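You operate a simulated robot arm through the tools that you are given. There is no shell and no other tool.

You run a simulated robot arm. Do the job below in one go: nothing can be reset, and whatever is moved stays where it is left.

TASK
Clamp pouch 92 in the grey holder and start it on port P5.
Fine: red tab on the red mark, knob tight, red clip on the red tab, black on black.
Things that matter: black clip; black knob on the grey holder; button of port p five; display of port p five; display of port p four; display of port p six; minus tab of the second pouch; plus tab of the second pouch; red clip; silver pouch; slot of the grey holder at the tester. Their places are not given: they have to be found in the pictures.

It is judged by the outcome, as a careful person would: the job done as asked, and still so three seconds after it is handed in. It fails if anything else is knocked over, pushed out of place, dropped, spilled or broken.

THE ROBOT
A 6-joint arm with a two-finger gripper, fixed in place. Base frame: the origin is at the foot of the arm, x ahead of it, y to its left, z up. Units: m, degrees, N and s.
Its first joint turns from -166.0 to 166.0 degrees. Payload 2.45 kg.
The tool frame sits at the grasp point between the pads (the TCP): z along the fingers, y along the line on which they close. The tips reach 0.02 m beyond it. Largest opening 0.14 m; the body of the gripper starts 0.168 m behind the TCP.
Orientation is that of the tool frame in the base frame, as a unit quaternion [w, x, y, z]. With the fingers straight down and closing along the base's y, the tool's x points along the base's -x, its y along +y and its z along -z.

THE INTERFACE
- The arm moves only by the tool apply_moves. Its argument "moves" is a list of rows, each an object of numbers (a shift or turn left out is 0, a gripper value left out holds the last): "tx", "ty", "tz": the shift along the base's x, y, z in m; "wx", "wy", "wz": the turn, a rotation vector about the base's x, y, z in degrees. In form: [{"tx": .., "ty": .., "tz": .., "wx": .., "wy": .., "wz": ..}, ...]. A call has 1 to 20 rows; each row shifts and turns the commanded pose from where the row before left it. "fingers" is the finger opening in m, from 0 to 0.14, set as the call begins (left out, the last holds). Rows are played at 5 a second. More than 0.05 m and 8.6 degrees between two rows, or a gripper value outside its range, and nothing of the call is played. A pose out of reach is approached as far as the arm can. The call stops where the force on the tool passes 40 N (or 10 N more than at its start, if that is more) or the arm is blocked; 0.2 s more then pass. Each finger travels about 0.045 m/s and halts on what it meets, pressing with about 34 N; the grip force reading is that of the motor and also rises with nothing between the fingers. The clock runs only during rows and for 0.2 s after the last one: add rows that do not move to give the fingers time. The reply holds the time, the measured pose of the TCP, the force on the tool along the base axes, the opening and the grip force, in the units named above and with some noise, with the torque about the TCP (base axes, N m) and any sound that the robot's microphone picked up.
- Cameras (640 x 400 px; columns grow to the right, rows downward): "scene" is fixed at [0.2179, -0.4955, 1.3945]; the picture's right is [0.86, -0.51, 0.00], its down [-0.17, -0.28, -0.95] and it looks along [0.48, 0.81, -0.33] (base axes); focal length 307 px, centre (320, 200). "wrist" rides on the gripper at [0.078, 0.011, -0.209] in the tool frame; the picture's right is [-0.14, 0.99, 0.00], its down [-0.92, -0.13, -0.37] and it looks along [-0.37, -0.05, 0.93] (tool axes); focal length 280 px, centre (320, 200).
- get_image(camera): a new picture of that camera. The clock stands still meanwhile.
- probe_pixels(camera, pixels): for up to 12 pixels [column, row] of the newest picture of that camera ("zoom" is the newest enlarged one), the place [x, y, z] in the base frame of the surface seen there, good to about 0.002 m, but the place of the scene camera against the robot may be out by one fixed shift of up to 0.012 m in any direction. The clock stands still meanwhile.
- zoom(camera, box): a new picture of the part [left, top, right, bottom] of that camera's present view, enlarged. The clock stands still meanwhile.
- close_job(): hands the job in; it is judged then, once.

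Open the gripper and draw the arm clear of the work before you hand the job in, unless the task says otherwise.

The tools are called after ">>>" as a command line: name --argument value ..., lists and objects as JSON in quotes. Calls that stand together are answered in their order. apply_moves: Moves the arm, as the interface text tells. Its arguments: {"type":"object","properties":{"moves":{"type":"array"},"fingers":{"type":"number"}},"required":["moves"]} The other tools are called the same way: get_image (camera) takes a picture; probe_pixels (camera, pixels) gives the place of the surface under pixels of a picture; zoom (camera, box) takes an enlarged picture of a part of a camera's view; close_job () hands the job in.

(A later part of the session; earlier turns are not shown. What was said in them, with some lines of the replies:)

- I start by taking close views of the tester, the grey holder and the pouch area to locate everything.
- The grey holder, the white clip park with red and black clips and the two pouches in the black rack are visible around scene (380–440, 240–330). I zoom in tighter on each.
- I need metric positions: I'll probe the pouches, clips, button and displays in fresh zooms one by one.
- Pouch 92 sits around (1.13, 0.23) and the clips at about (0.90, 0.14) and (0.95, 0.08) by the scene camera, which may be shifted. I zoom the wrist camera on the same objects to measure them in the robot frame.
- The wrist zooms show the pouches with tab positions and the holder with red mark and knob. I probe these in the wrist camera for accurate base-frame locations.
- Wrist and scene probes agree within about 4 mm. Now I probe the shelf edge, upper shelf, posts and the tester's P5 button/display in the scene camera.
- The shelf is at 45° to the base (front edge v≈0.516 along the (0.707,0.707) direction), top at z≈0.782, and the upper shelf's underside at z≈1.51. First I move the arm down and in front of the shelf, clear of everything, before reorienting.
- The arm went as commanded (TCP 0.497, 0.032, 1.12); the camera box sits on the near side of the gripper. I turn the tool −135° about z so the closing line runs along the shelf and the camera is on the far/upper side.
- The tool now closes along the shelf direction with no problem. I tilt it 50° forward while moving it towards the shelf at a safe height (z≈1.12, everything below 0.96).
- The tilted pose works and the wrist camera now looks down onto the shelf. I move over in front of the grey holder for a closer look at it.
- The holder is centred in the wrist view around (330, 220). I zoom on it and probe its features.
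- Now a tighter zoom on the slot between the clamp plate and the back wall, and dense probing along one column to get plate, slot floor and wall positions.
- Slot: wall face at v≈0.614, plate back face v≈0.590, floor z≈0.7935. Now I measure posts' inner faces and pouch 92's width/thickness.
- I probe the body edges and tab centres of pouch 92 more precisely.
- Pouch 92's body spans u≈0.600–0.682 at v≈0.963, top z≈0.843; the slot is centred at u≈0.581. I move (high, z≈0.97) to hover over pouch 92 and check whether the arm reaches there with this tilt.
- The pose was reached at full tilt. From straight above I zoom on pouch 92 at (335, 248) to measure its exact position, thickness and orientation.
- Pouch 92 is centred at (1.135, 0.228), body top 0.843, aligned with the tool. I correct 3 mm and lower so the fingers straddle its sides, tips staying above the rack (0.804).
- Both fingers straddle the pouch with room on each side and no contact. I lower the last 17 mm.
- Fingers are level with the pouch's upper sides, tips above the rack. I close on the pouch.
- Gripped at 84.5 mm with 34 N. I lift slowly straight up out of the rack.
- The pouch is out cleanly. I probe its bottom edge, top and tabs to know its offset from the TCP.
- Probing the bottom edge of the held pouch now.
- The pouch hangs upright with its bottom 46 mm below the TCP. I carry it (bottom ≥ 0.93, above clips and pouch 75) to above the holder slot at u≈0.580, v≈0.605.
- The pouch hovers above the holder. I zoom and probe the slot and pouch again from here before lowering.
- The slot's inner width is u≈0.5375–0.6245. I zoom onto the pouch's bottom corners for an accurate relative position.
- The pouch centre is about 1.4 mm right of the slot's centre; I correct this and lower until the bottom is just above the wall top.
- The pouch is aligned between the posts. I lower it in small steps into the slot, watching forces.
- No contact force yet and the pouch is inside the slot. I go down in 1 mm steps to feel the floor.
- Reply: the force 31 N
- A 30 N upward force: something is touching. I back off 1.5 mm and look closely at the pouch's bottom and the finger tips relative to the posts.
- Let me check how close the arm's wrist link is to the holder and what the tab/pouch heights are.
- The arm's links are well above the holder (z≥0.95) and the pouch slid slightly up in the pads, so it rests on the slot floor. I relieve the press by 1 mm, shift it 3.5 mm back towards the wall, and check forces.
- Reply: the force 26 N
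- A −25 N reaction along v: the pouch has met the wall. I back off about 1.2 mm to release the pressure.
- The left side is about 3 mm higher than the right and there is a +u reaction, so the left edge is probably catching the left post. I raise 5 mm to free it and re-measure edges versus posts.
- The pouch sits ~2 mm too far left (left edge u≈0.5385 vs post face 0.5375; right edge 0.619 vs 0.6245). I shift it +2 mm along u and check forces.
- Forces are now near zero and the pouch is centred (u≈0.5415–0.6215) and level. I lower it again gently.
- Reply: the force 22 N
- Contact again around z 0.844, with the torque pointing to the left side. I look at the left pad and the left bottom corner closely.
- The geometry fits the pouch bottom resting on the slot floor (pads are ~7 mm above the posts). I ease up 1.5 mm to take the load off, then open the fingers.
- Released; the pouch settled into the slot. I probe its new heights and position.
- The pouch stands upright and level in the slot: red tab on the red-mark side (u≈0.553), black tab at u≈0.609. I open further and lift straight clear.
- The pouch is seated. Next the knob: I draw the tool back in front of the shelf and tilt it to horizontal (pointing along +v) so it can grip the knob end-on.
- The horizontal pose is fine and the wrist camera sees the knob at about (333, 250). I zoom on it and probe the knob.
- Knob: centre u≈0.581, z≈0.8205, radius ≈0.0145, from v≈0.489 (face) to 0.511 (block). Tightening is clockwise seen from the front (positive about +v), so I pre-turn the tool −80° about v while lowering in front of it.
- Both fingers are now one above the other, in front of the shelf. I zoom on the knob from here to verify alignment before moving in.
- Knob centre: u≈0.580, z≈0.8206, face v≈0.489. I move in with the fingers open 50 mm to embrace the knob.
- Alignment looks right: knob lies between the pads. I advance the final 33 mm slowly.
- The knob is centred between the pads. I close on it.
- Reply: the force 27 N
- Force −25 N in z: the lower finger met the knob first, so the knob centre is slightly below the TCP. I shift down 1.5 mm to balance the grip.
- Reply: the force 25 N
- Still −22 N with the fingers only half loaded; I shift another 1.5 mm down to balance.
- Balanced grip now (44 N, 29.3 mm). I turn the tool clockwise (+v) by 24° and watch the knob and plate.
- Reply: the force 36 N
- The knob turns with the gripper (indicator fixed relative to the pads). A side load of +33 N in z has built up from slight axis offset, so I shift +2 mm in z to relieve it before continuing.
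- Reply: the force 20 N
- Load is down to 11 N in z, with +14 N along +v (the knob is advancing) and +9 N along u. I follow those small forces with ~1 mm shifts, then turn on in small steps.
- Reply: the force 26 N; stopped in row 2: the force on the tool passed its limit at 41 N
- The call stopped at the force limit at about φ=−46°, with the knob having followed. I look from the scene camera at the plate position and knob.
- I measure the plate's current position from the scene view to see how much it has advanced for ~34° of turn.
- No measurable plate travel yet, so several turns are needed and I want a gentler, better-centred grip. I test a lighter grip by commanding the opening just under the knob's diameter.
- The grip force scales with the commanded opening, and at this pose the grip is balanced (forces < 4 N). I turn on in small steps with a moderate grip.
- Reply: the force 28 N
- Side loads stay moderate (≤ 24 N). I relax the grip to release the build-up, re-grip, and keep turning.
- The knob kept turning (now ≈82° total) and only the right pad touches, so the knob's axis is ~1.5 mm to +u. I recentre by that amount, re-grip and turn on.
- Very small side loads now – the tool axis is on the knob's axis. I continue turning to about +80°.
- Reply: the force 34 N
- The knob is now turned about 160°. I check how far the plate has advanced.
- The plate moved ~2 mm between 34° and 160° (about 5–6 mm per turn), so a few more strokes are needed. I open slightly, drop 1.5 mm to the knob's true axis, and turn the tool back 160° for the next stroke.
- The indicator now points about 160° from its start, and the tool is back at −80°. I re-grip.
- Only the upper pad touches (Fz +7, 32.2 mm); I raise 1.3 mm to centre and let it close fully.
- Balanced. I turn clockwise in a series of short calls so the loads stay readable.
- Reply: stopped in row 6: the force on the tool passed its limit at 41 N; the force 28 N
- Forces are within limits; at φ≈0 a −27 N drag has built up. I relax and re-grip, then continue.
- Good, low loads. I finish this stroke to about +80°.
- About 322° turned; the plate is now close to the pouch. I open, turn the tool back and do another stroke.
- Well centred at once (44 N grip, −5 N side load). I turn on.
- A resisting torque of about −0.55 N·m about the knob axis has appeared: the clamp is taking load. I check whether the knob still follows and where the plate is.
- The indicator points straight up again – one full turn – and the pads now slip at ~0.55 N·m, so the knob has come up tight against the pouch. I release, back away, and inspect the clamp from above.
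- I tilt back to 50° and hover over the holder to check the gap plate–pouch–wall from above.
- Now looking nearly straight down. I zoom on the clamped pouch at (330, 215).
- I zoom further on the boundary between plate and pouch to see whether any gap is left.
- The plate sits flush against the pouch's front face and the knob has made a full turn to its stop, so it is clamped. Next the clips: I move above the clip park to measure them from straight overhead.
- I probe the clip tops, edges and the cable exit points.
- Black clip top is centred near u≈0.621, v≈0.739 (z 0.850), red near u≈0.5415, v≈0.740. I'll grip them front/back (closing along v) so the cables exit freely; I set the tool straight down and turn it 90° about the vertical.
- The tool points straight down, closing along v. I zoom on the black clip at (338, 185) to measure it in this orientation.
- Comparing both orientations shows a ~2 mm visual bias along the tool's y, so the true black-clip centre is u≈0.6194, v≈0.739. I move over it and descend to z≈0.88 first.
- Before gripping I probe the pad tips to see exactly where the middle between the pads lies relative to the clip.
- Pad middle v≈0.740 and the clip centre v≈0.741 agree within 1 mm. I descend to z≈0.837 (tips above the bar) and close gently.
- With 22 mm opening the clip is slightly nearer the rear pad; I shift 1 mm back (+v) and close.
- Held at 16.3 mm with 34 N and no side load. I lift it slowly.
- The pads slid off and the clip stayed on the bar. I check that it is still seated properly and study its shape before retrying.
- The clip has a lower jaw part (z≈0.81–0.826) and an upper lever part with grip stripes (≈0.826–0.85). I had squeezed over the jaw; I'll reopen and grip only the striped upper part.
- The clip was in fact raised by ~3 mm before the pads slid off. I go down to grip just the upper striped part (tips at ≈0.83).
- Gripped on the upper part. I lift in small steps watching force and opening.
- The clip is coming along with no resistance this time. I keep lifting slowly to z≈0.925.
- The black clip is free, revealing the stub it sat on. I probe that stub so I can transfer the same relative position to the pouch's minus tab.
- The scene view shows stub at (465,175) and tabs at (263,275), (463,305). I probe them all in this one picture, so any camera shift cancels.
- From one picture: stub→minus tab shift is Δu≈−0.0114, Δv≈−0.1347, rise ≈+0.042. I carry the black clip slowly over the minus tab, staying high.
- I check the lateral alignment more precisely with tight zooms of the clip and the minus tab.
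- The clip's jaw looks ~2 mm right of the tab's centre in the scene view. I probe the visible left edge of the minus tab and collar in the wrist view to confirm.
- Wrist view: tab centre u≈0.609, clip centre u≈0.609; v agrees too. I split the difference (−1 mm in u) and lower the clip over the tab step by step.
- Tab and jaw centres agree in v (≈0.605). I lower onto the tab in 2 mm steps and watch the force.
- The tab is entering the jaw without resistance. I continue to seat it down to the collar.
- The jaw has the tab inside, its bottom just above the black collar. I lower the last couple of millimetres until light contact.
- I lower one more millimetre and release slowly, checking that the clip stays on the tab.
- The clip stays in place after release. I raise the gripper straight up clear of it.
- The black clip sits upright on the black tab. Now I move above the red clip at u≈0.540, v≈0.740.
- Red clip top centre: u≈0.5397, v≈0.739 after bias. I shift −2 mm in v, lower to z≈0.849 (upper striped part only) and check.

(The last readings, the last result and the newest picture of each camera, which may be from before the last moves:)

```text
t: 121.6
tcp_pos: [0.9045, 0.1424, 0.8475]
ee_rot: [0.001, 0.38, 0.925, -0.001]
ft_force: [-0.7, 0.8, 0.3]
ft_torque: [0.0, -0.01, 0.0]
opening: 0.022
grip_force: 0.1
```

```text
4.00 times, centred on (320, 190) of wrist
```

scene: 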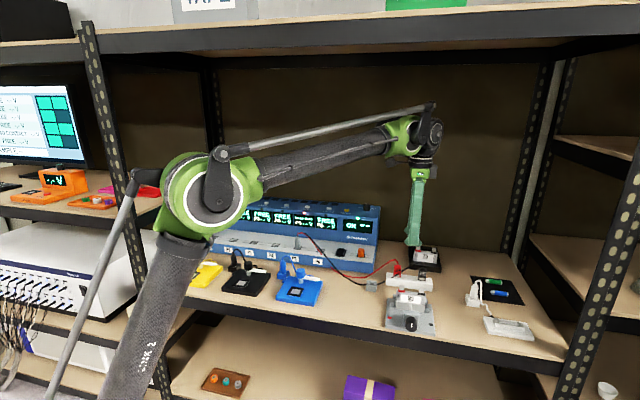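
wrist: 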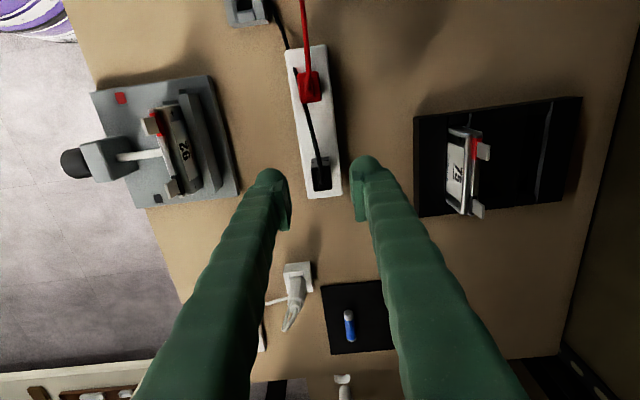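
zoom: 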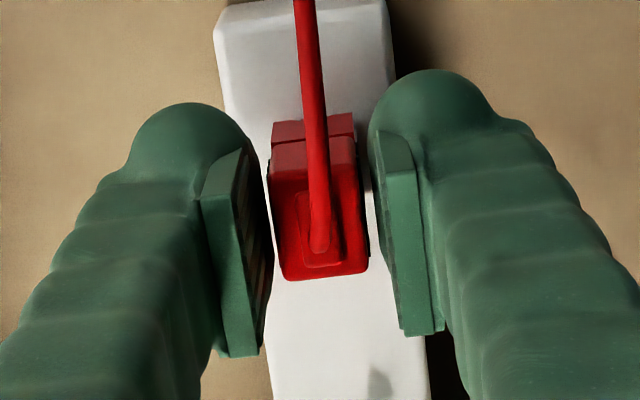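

Well centred. I close on the red clip's upper part.

>>> apply_moves --moves '[{}, {}, {}, {}]' --fingers 0.008

>>> apply_moves --moves '[{"tz": 0.002}, {"tz": 0.002}, {}]'

>>> apply_moves --moves '[{"tz": 0.003}, {"tz": 0.003}, {"tz": 0.004}, {}]'

>>> zoom --camera "wrist" --box '[270, 140, 370, 240]'

```text
t: 122.6
tcp_pos: [0.9046, 0.1415, 0.8474]
ee_rot: [0.001, 0.38, 0.925, -0.001]
ft_force: [0.4, 0.3, 0.0]
ft_torque: [-0.02, 0.0, -0.03]
opening: 0.0161
grip_force: 33.7
```

```text
t: 123.4
tcp_pos: [0.9046, 0.141, 0.8521]
ee_rot: [0.0, 0.381, 0.925, -0.002]
ft_force: [0.7, 1.0, 0.4]
ft_torque: [0.05, -0.06, 0.02]
opening: 0.0162
grip_force: 34.4
```

```text
t: 124.4
tcp_pos: [0.9037, 0.1418, 0.8624]
ee_rot: [0.0, 0.38, 0.925, 0.0]
ft_force: [-0.8, 0.2, -0.3]
ft_torque: [0.05, 0.01, 0.01]
opening: 0.0161
grip_force: 34.1
```

```text
4.00 times, centred on (320, 190) of wrist
```

zoom: 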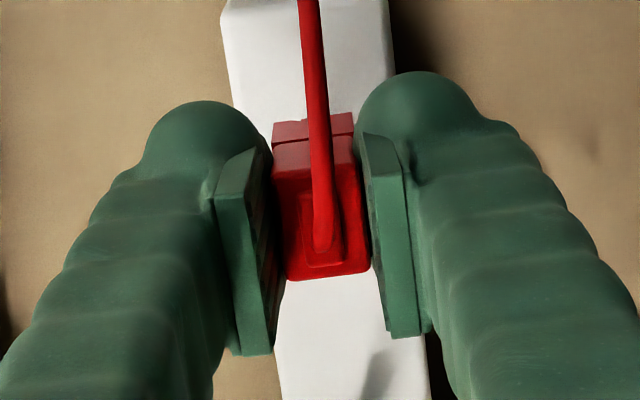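

The red clip comes along. I keep lifting slowly to z≈0.93.

>>> apply_moves --moves '[{"tz": 0.006}, {"tz": 0.008}, {"tz": 0.008}, {"tz": 0.01}, {"tz": 0.01}, {"tz": 0.01}, {"tz": 0.01}, {"tz": 0.006}, {}]'

>>> zoom --camera "scene" --box '[370, 240, 450, 310]'

>>> probe_pixels --camera "zoom" --pixels '[[270, 180], [280, 180], [290, 180], [262, 180], [255, 180], [300, 180], [265, 190], [285, 200], [275, 230], [285, 230], [265, 230], [270, 220]]'

```text
t: 126.4
tcp_pos: [0.9042, 0.141, 0.93]
ee_rot: [0.001, 0.38, 0.925, -0.001]
ft_force: [0.5, -0.2, -0.2]
ft_torque: [0.01, 0.02, 0.0]
opening: 0.0163
grip_force: 34.2
```

```text
5.71 times, centred on (410, 275) of scene
```

zoom: 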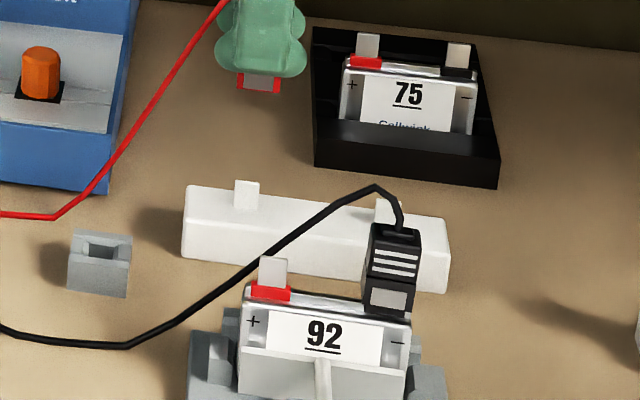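

```text
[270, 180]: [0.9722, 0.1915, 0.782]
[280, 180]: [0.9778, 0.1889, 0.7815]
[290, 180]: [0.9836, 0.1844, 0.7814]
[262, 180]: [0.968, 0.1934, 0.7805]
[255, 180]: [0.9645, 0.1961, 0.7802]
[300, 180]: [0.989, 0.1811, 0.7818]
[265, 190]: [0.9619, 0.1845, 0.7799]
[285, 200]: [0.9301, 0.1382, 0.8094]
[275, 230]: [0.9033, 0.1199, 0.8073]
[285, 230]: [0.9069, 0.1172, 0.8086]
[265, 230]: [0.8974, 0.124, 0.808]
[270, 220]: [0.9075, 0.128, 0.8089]
```

Now I measure the red stub (247, 195) and the plus tab (273, 272) in the same scene picture for the transfer shift.

>>> zoom --camera "scene" --box '[390, 262, 430, 302]'

>>> probe_pixels --camera "zoom" --pixels '[[190, 120], [120, 120], [135, 120], [150, 120], [165, 120], [135, 105], [135, 135], [195, 245], [210, 250], [225, 250], [210, 235], [235, 250]]'

```text
10.00 times, centred on (410, 282) of scene
```

zoom: 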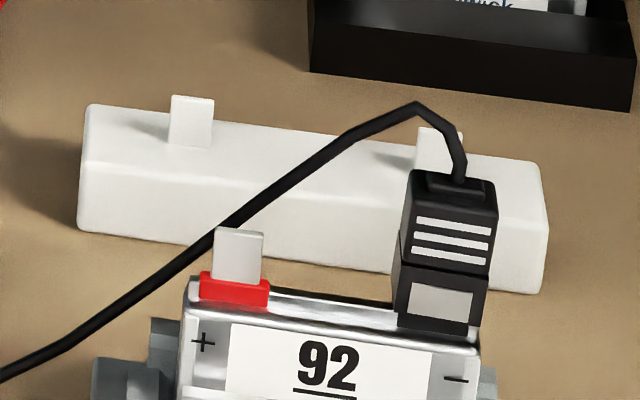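

```text
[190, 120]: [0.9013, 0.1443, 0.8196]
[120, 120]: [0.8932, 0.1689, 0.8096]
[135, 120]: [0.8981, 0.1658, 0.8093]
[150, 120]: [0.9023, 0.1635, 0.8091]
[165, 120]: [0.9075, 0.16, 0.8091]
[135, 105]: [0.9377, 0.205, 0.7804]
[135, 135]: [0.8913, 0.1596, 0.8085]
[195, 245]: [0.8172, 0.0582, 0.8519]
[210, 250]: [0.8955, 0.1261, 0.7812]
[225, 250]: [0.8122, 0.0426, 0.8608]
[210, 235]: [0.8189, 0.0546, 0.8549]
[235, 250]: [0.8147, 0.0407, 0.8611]
```

Transfer shift for red: Δu≈+0.0118, Δv≈−0.135. I carry the red clip slowly over the red tab at z≈0.935.

>>> apply_moves --moves '[{"tz": 0.005}, {"tx": -0.0058, "ty": -0.00691}, {"tx": -0.0058, "ty": -0.00691}, {"tx": -0.0058, "ty": -0.00691}, {"tx": -0.0058, "ty": -0.00691}, {"tx": -0.0058, "ty": -0.00691}, {"tx": -0.0058, "ty": -0.00691}, {"tx": -0.0058, "ty": -0.00691}, {"tx": -0.0058, "ty": -0.00691}, {"tx": -0.0058, "ty": -0.00691}, {"tx": -0.0058, "ty": -0.00691}, {"tx": -0.0058, "ty": -0.00691}, {"tx": -0.0058, "ty": -0.00691}, {"tx": -0.0058, "ty": -0.00691}, {"tx": -0.0058, "ty": -0.00691}, {"tx": -0.0058, "ty": -0.00691}, {}]'

>>> zoom --camera "scene" --box '[390, 255, 430, 300]'

>>> zoom --camera "wrist" --box '[260, 110, 380, 240]'

```text
t: 130.0
tcp_pos: [0.8183, 0.0375, 0.9328]
ee_rot: [0.001, 0.381, 0.925, -0.001]
ft_force: [1.1, 0.6, -0.1]
ft_torque: [-0.03, 0.02, 0.02]
opening: 0.0163
grip_force: 33.9
```

```text
8.89 times, centred on (410, 278) of scene
```

zoom: 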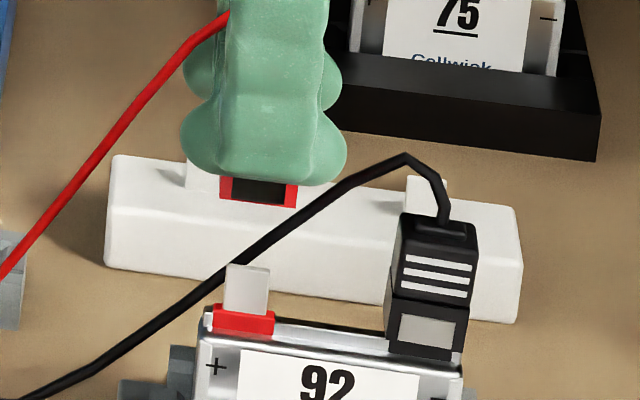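

```text
3.08 times, centred on (320, 175) of wrist
```

zoom: 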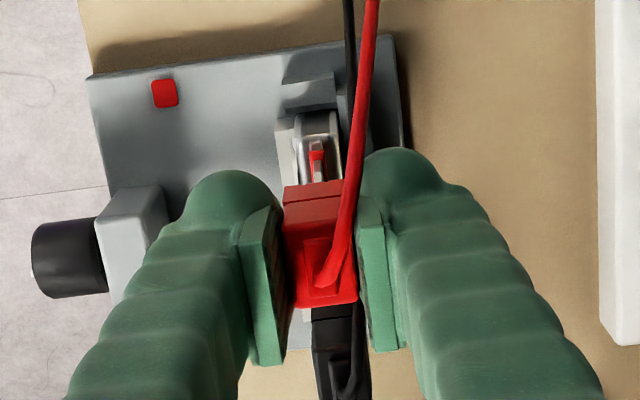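

Alignment over the red tab is within about 1 mm. I correct slightly and lower step by step as with the black clip.

>>> apply_moves --moves '[{"tx": -0.0009, "ty": 0.0002, "tz": -0.006}, {"tz": -0.008}, {"tz": -0.007}, {}]'

>>> zoom --camera "wrist" --box '[295, 130, 345, 190]'

>>> zoom --camera "scene" --box '[390, 255, 430, 300]'

```text
t: 131.0
tcp_pos: [0.8178, 0.0371, 0.9133]
ee_rot: [0.001, 0.381, 0.925, -0.001]
ft_force: [-0.8, -0.3, -0.4]
ft_torque: [0.0, 0.0, 0.0]
opening: 0.0161
grip_force: 34.2
```

```text
6.67 times, centred on (320, 160) of wrist
```

zoom: 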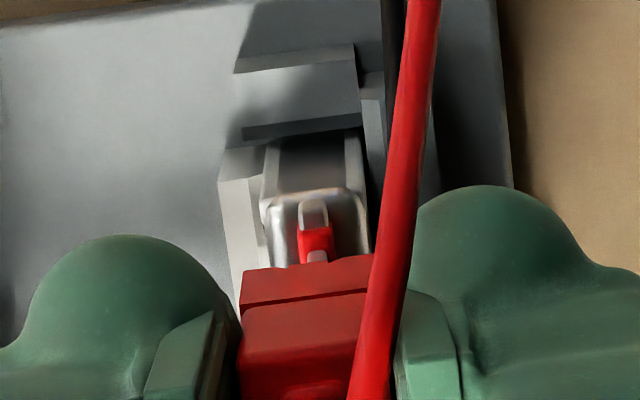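

```text
8.89 times, centred on (410, 278) of scene
```

zoom: 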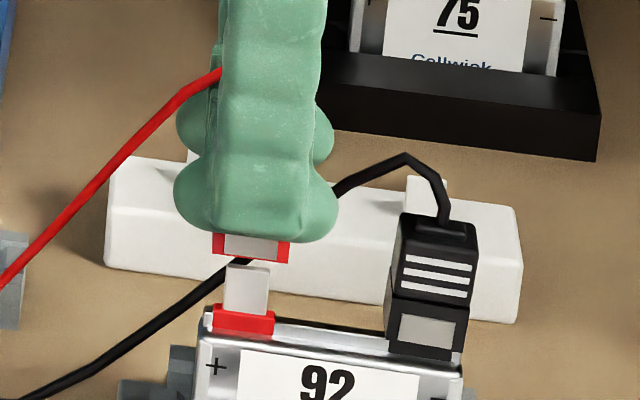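

Jaw and tab are lined up. I lower onto the red tab.

>>> apply_moves --moves '[{"tz": -0.002}, {"tz": -0.002}, {"tz": -0.002}, {"tz": -0.002}, {}]'

>>> apply_moves --moves '[{"tz": -0.002}, {"tz": -0.002}, {"tz": -0.002}, {}]'

>>> apply_moves --moves '[{"tz": -0.002}, {"tz": -0.002}, {}]'

>>> zoom --camera "scene" --box '[390, 255, 430, 300]'

```text
t: 132.2
tcp_pos: [0.8173, 0.0387, 0.9054]
ee_rot: [0.001, 0.38, 0.925, -0.001]
ft_force: [0.7, 0.6, 0.6]
ft_torque: [-0.01, 0.02, -0.01]
opening: 0.0162
grip_force: 34.5
```

```text
t: 133.2
tcp_pos: [0.8168, 0.0376, 0.8984]
ee_rot: [0.0, 0.38, 0.925, -0.001]
ft_force: [-0.9, -0.2, 0.2]
ft_torque: [-0.02, -0.01, -0.01]
opening: 0.016
grip_force: 34.3
```

```text
t: 134.0
tcp_pos: [0.8165, 0.0386, 0.8955]
ee_rot: [0.001, 0.38, 0.925, -0.001]
ft_force: [-1.2, 1.1, -0.3]
ft_torque: [0.03, 0.01, 0.01]
opening: 0.0161
grip_force: 34.1
```

```text
8.89 times, centred on (410, 278) of scene
```

zoom: 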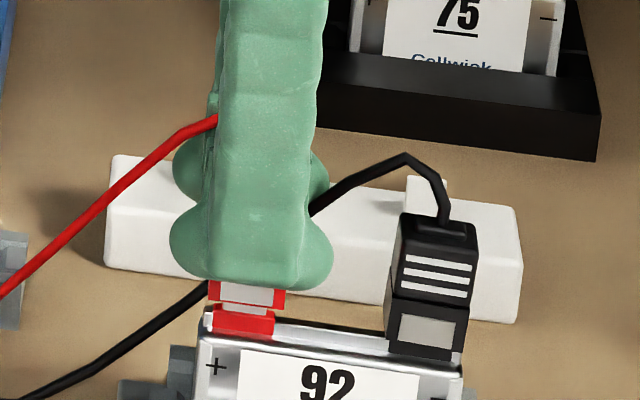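

The tab is inside the jaw. I lower the last ~6 mm to the collar.

>>> apply_moves --moves '[{"tz": -0.002}, {"tz": -0.002}, {}]'

>>> apply_moves --moves '[{"tz": -0.001}, {"tz": -0.001}, {}]'

>>> zoom --camera "scene" --box '[390, 255, 430, 300]'

```text
t: 134.8
tcp_pos: [0.8169, 0.0371, 0.8919]
ee_rot: [0.001, 0.381, 0.925, -0.001]
ft_force: [0.0, 0.5, 0.0]
ft_torque: [0.02, -0.04, 0.0]
opening: 0.0161
grip_force: 33.6
```

```text
t: 135.6
tcp_pos: [0.8165, 0.0386, 0.8888]
ee_rot: [0.001, 0.38, 0.925, -0.001]
ft_force: [-0.8, -0.9, 0.2]
ft_torque: [-0.06, 0.02, 0.01]
opening: 0.016
grip_force: 34.7
```

```text
8.89 times, centred on (410, 278) of scene
```

zoom: 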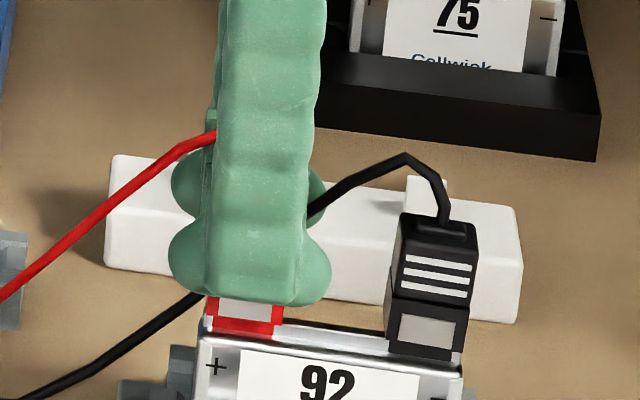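

Same depth as the black clip. I release it and rise.

>>> apply_moves --moves '[{}, {}]' --fingers 0.022

>>> apply_moves --moves '[{}, {}]' --fingers 0.045

>>> apply_moves --moves '[{"tz": 0.01}, {"tz": 0.02}, {"tz": 0.03}, {"tz": 0.04}, {"tz": 0.04}, {}]' --fingers 0.05

>>> zoom --camera "scene" --box '[370, 240, 450, 330]'

>>> get_image --camera "wrist"

>>> zoom --camera "scene" --box '[270, 195, 350, 245]'

```text
t: 136.2
tcp_pos: [0.8157, 0.0381, 0.8881]
ee_rot: [0.001, 0.381, 0.925, -0.001]
ft_force: [0.1, 0.1, 0.5]
ft_torque: [0.0, 0.02, 0.03]
opening: 0.022
grip_force: 0.0
```

```text
t: 136.8
tcp_pos: [0.8172, 0.0381, 0.8895]
ee_rot: [0.0, 0.38, 0.925, -0.001]
ft_force: [-0.1, -0.1, 0.8]
ft_torque: [0.0, -0.03, -0.03]
opening: 0.0449
grip_force: 0.1
```

```text
t: 138.2
tcp_pos: [0.8161, 0.0359, 1.03]
ee_rot: [0.0, 0.38, 0.925, -0.001]
ft_force: [-0.3, 0.1, 0.3]
ft_torque: [0.0, -0.02, 0.02]
opening: 0.05
grip_force: 0.0
```

```text
4.44 times, centred on (410, 285) of scene
```

zoom: 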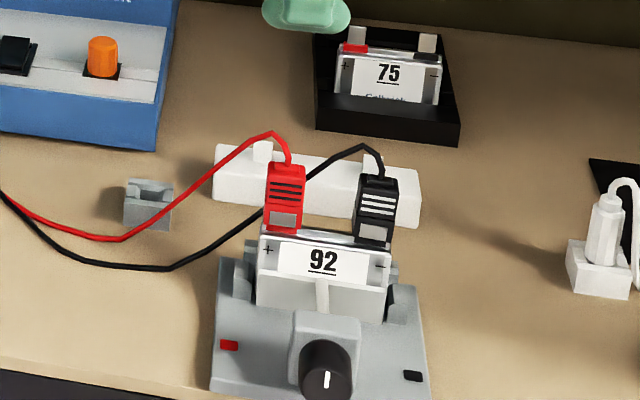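

```text
taken
```

wrist: 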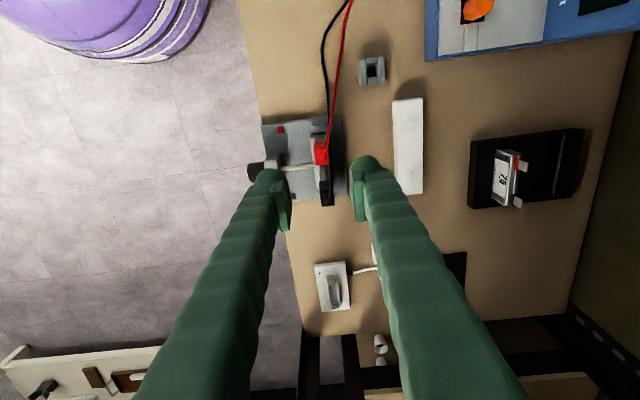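

```text
8.00 times, centred on (310, 220) of scene
```

zoom: 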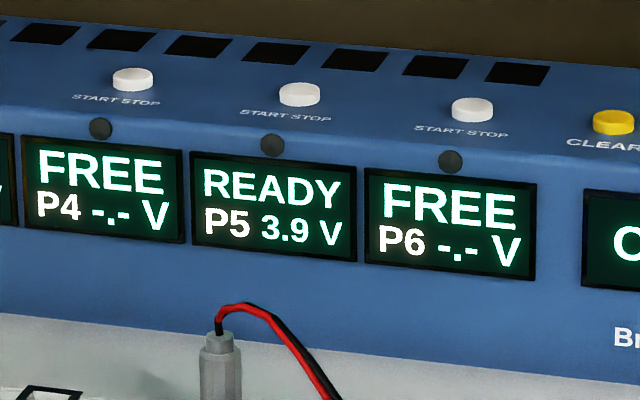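

P5 now reads READY 3.9 V – clips and clamp make contact. Next is P5's start button (white, at zoom (299, 94) above the P5 display). I move at height over to the tester.

>>> apply_moves --moves '[{"tz": 0.03}, {"tx": -0.0112, "ty": 0.0342}, {"tx": -0.0112, "ty": 0.0342}, {"tx": -0.0112, "ty": 0.0342}, {"tx": -0.0112, "ty": 0.0342}, {"tx": -0.0112, "ty": 0.0342}, {"tx": -0.0112, "ty": 0.0342}, {"tx": -0.0112, "ty": 0.0342}, {"tx": -0.0112, "ty": 0.0342}, {"tx": -0.0112, "ty": 0.0342}, {"tx": -0.0112, "ty": 0.0342}, {"tx": -0.0112, "ty": 0.0342}, {"tx": -0.0112, "ty": 0.0342}, {}]' --fingers 0.0

>>> get_image --camera "wrist"

>>> get_image --camera "scene"

```text
t: 141.2
tcp_pos: [0.6821, 0.4473, 1.06]
ee_rot: [0.001, 0.381, 0.925, -0.001]
ft_force: [0.5, -0.4, 0.0]
ft_torque: [0.0, 0.0, -0.01]
opening: 0.0
grip_force: 28.9
```

```text
taken
```

wrist: 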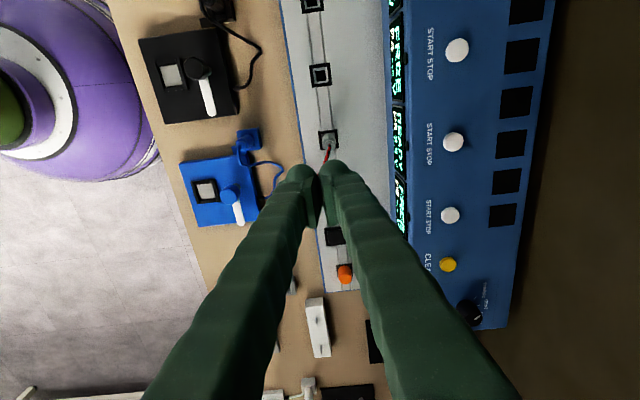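

```text
taken
```

scene: 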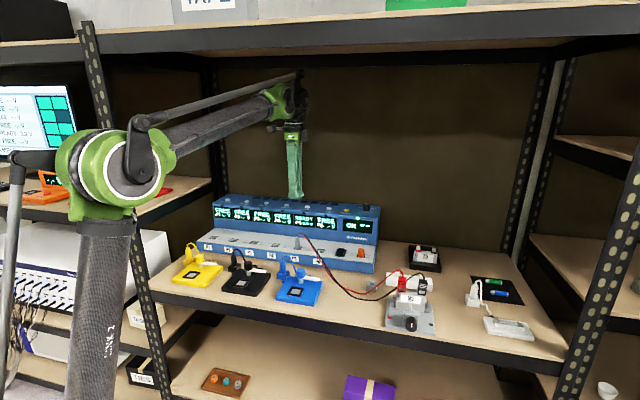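

Let me check how close the wrist's top is to the upper shelf and locate the P5 button precisely.

>>> probe_pixels --camera "scene" --pixels '[[297, 74], [290, 80], [300, 90], [285, 92], [260, 105], [320, 62], [300, 62]]'

>>> zoom --camera "wrist" --box '[380, 90, 520, 240]'

>>> probe_pixels --camera "zoom" --pixels '[[226, 137], [217, 330], [232, 130], [220, 130], [240, 145], [205, 145], [225, 120], [225, 155], [120, 140], [260, 140], [226, 165], [350, 250]]'

```text
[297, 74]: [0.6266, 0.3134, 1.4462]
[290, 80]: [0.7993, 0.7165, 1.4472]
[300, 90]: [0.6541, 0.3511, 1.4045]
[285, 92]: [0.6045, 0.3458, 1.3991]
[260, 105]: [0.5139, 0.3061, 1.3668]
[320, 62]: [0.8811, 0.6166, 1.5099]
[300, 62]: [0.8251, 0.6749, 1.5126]
```

```text
2.67 times, centred on (450, 165) of wrist
```

zoom: 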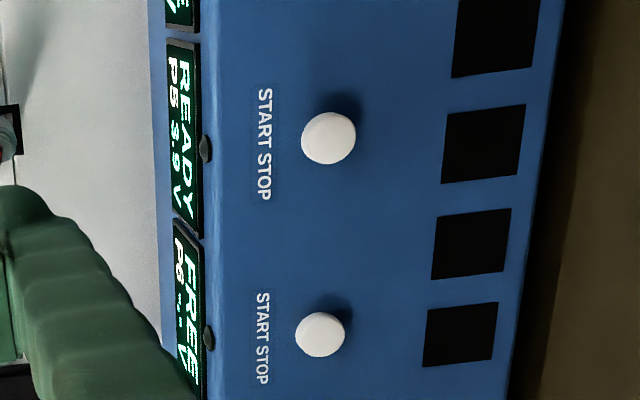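

```text
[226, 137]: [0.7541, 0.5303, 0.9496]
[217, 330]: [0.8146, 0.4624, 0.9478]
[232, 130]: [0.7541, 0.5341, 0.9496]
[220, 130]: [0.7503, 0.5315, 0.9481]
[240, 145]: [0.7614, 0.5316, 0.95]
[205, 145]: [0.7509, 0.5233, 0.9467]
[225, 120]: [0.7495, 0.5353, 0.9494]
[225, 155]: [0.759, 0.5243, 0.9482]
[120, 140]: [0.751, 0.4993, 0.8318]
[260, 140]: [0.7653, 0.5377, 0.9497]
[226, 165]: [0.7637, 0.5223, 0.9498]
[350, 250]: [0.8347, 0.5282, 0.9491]
```

The P5 button is the one level with the READY display, at zoom (328, 138). I probe its top and rim.

>>> probe_pixels --camera "zoom" --pixels '[[328, 138], [310, 138], [346, 138], [328, 120], [328, 156], [318, 130], [338, 146], [320, 334], [305, 334], [335, 334], [328, 108], [360, 110]]'

```text
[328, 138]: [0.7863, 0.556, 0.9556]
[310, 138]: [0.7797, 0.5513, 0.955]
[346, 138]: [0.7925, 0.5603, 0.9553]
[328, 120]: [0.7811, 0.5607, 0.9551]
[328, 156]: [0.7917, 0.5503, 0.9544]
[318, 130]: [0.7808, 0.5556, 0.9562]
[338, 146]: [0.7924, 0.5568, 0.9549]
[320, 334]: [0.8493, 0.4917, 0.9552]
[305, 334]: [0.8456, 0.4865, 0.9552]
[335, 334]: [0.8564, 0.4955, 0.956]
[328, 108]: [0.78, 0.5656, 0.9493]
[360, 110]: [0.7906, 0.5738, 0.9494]
```

P5's button centre: (0.786, 0.556), top z≈0.9555. I move the closed fingertips above it, staying 5 cm higher.

>>> apply_moves --moves '[{"tx": 0.0259, "ty": 0.027, "tz": -0.006}, {"tx": 0.0259, "ty": 0.027, "tz": -0.006}, {"tx": 0.0259, "ty": 0.027, "tz": -0.006}, {"tx": 0.0258, "ty": 0.0268, "tz": -0.006}, {}]' --fingers 0.0

>>> get_image --camera "wrist"

>>> zoom --camera "scene" --box '[260, 160, 360, 250]'

```text
t: 142.4
tcp_pos: [0.7855, 0.5562, 1.0368]
ee_rot: [0.0, 0.38, 0.925, -0.002]
ft_force: [-0.2, 0.1, 0.0]
ft_torque: [0.02, -0.01, -0.02]
opening: 0.0001
grip_force: 29.5
```

```text
taken
```

wrist: 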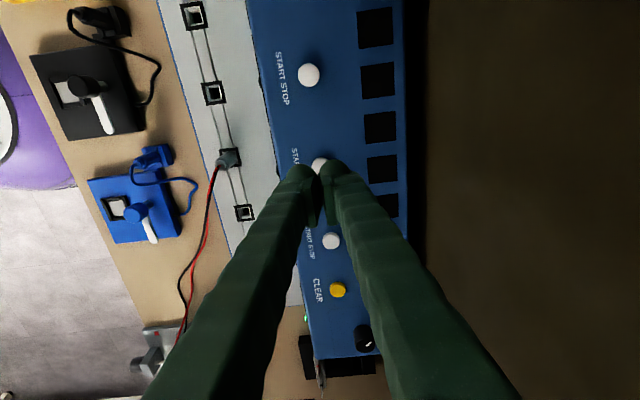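

```text
4.44 times, centred on (310, 205) of scene
```

zoom: 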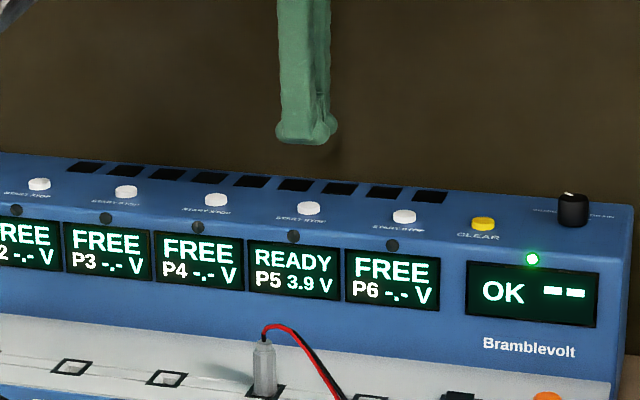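

The fingertips hang directly above P5's button and the pose is reached. I lower to ~1 cm above it and re-check.

>>> apply_moves --moves '[{"tz": -0.015}, {"tz": -0.015}, {"tz": -0.015}, {"tz": -0.006}, {}]' --fingers 0.0

>>> zoom --camera "scene" --box '[280, 180, 345, 230]'

>>> zoom --camera "wrist" --box '[270, 100, 370, 240]'

```text
t: 143.6
tcp_pos: [0.7859, 0.5567, 0.9846]
ee_rot: [0.0, 0.38, 0.925, -0.002]
ft_force: [0.0, -0.1, -0.3]
ft_torque: [-0.02, 0.01, 0.0]
opening: 0.0
grip_force: 29.4
```

```text
8.00 times, centred on (312, 205) of scene
```

zoom: 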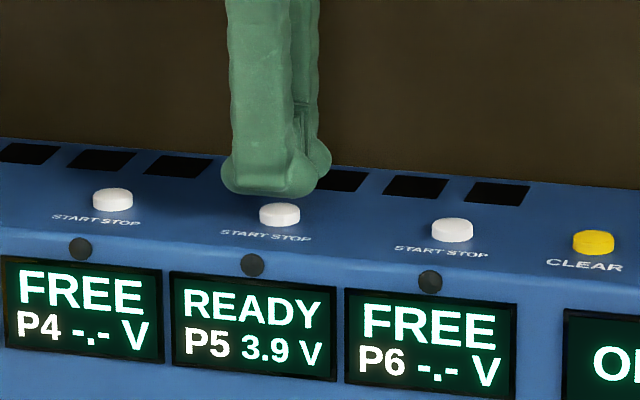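

```text
2.86 times, centred on (320, 170) of wrist
```

zoom: 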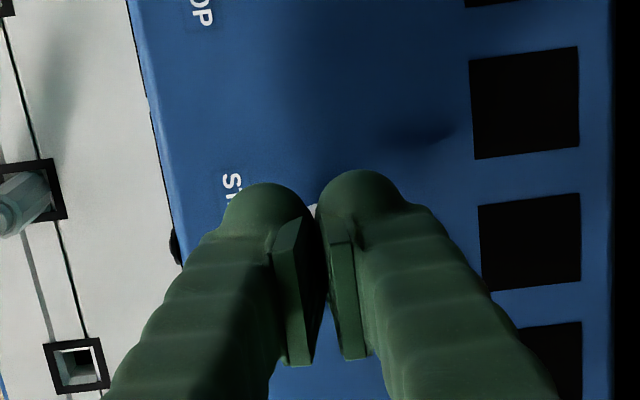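

The tips are right over the P5 button. I press down gently in small steps and watch for force, a click and the display.

>>> apply_moves --moves '[{"tz": -0.004}, {"tz": -0.003}, {"tz": -0.0015}, {"tz": -0.0015}, {}]' --fingers 0.0

>>> zoom --camera "scene" --box '[280, 180, 345, 230]'

```text
t: 144.8
tcp_pos: [0.7866, 0.5571, 0.9752]
ee_rot: [0.001, 0.38, 0.925, -0.002]
ft_force: [-0.2, 0.0, -0.3]
ft_torque: [0.03, -0.01, -0.01]
opening: 0.0
grip_force: 29.6
```

```text
8.00 times, centred on (312, 205) of scene
```

zoom: 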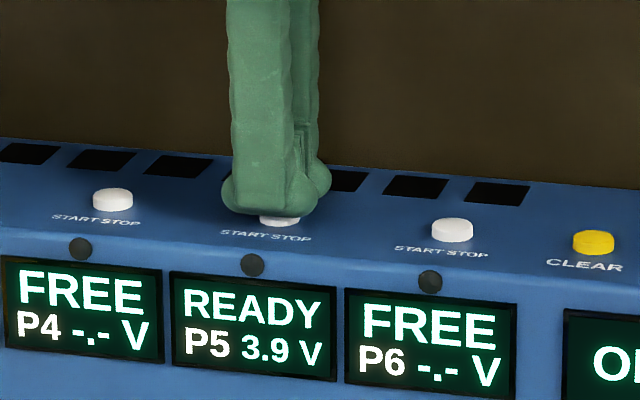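

The tips are just touching the button; no force yet. I press further in 1 mm steps.

>>> apply_moves --moves '[{"tz": -0.001}, {"tz": -0.001}, {}]' --fingers 0.0

>>> zoom --camera "scene" --box '[280, 180, 345, 230]'

```text
t: 145.6
tcp_pos: [0.7865, 0.5555, 0.9732]
ee_rot: [0.001, 0.38, 0.925, -0.001]
ft_force: [1.1, 0.0, 2.0]
ft_torque: [0.0, 0.0, -0.01]
opening: 0.006
grip_force: 29.4
heard: click
```

```text
8.00 times, centred on (312, 205) of scene
```

zoom: 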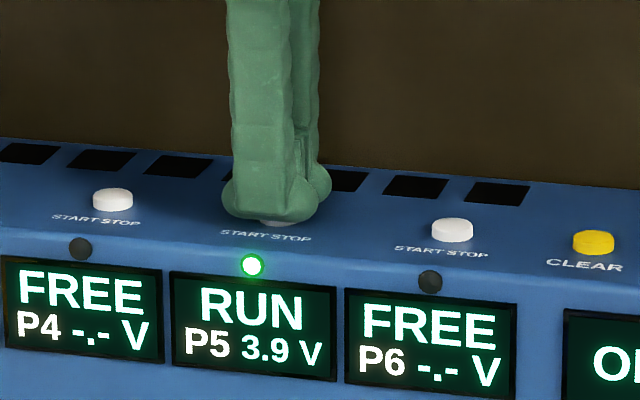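

A click was heard, the green LED is on and P5 shows RUN 3.9 V. I lift straight off the button and back away.

>>> apply_moves --moves '[{"tz": 0.01}, {"tz": 0.02}, {"tz": 0.03}, {"tz": 0.025}, {}]' --fingers 0.0

>>> zoom --camera "scene" --box '[280, 180, 345, 230]'

```text
t: 146.8
tcp_pos: [0.7867, 0.555, 1.0568]
ee_rot: [0.0, 0.38, 0.925, -0.002]
ft_force: [1.2, -0.9, 0.3]
ft_torque: [0.01, -0.03, 0.01]
opening: 0.0002
grip_force: 29.2
```

```text
8.00 times, centred on (312, 205) of scene
```

zoom: 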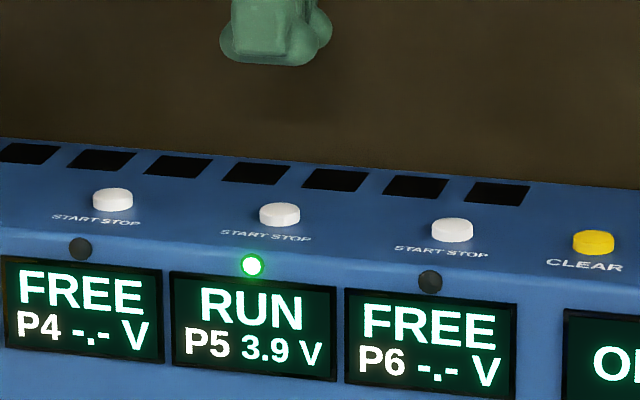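

RUN stays on. I withdraw the arm to a clear position in front of the shelf and open the gripper.

>>> apply_moves --moves '[{"tx": -0.01924, "ty": -0.03611}, {"tx": -0.01924, "ty": -0.03611}, {"tx": -0.01924, "ty": -0.03611}, {"tx": -0.01924, "ty": -0.03611}, {"tx": -0.01924, "ty": -0.03611}, {"tx": -0.01924, "ty": -0.03611}, {"tx": -0.01924, "ty": -0.03611}, {"tx": -0.01924, "ty": -0.03611}, {"tx": -0.01924, "ty": -0.03611}, {"tx": -0.01924, "ty": -0.03611}, {"tx": -0.01924, "ty": -0.03611}, {"tx": -0.01924, "ty": -0.03611}, {"tx": -0.01924, "ty": -0.03611}, {"tx": -0.01924, "ty": -0.03611}, {}]' --fingers 0.0

>>> apply_moves --moves '[{}, {}, {}, {}, {}, {}, {}, {}, {}, {}]' --fingers 0.1

>>> get_image --camera "scene"

>>> zoom --camera "scene" --box '[195, 185, 395, 310]'

>>> zoom --camera "scene" --box '[375, 240, 455, 340]'

```text
t: 150.0
tcp_pos: [0.5157, 0.0491, 1.0578]
ee_rot: [0.0, 0.381, 0.925, -0.001]
ft_force: [0.0, -0.1, 0.2]
ft_torque: [0.02, 0.0, -0.01]
opening: 0.0003
grip_force: 29.6
```

```text
t: 152.2
tcp_pos: [0.516, 0.0499, 1.0572]
ee_rot: [0.0, 0.381, 0.925, -0.002]
ft_force: [-0.7, 0.7, 0.0]
ft_torque: [0.01, 0.02, -0.06]
opening: 0.1
grip_force: 0.0
```

```text
taken
```

scene: 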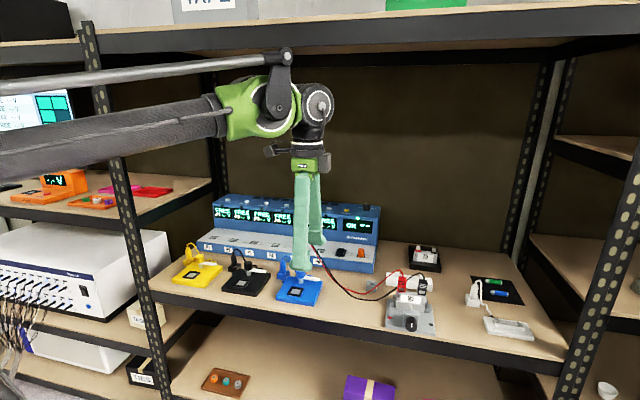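

```text
3.20 times, centred on (295, 248) of scene
```

zoom: 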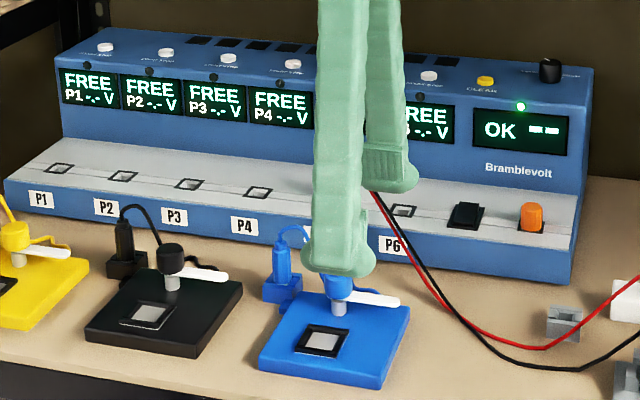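

```text
4.00 times, centred on (415, 290) of scene
```

zoom: 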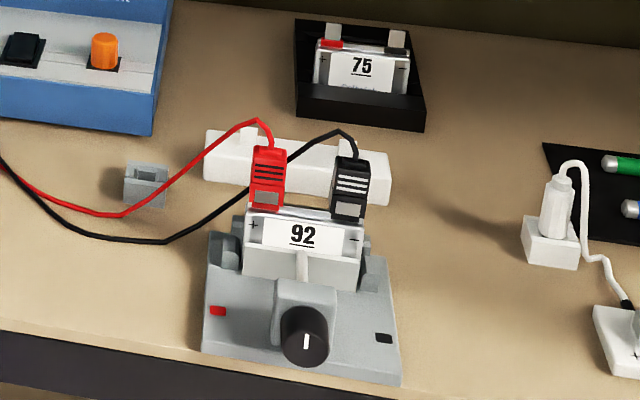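

Everything looks in order: red clip on red tab, black on black, knob mark up, pouch clamped. I shift the arm aside so the P5 display can be seen for a final check.

>>> apply_moves --moves '[{"tx": -0.025, "ty": 0.025, "tz": 0.02}, {"tx": -0.025, "ty": 0.025, "tz": 0.02}, {"tx": -0.025, "ty": 0.025, "tz": 0.02}, {"tx": -0.025, "ty": 0.025, "tz": 0.02}, {"tx": -0.025, "ty": 0.015, "tz": 0.02}, {}, {}, {}, {}, {}]' --fingers 0.1

>>> get_image --camera "scene"

>>> zoom --camera "scene" --box '[270, 195, 400, 275]'

>>> zoom --camera "scene" --box '[390, 260, 440, 335]'

```text
t: 154.4
tcp_pos: [0.3918, 0.1662, 1.1562]
ee_rot: [0.0, 0.38, 0.925, -0.001]
ft_force: [0.4, 0.1, -0.4]
ft_torque: [0.0, 0.0, 0.02]
opening: 0.0998
grip_force: 0.0
```

```text
taken
```

scene: 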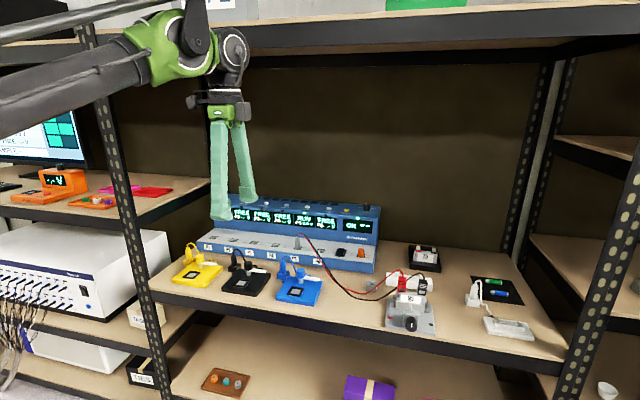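

```text
4.92 times, centred on (335, 235) of scene
```

zoom: 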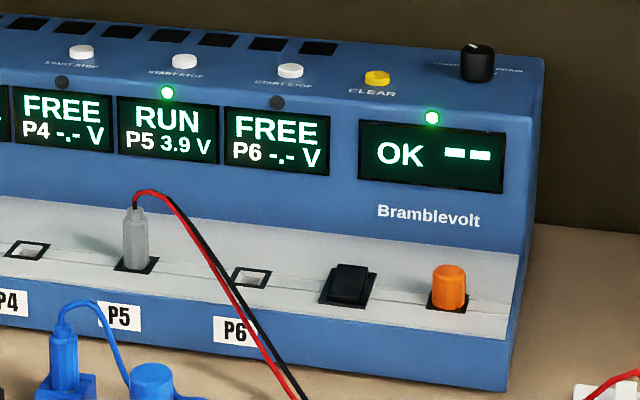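

```text
5.33 times, centred on (415, 298) of scene
```

zoom: 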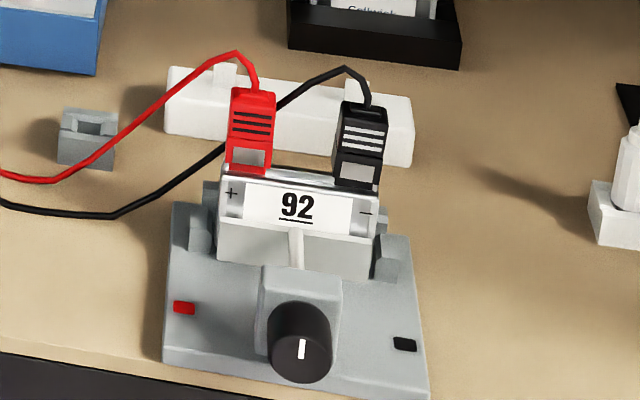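

P5 still shows RUN 3.9 V with its green LED, P4 and P6 are FREE, and pouch 92 is clamped with both clips on their own colours. The arm is clear and the gripper open, so I hand the job in.

>>> close_job

```text
The job is handed in.
```

Pouch 92 is clamped in the grey holder and running on port P5. The P5 display shows RUN 3.9 V with its green light on. I have handed the job in.

- **Pouch:** it stands upright in the slot, with the red tab on the red-mark side.
- **Knob:** I turned it one full turn, until it stopped and the gripper slipped on it at about 0.55 N·m. The plate sits flush against the pouch. That slip was the only tightness check I had, so I can't say how hard it is clamped beyond that.
- **Clips:** the red clip is on the red tab and the black clip on the black tab. The black clip slipped out of the gripper on the first lift but stayed on its stand. The second lift held.
- **Start:** I pressed the P5 button once and heard it click.
- **Everything else:** P4 and P6 still read FREE. I saw nothing else knocked over or moved, apart from the clip cables, which moved with the clips.

The gripper is open and the arm is clear of the work.
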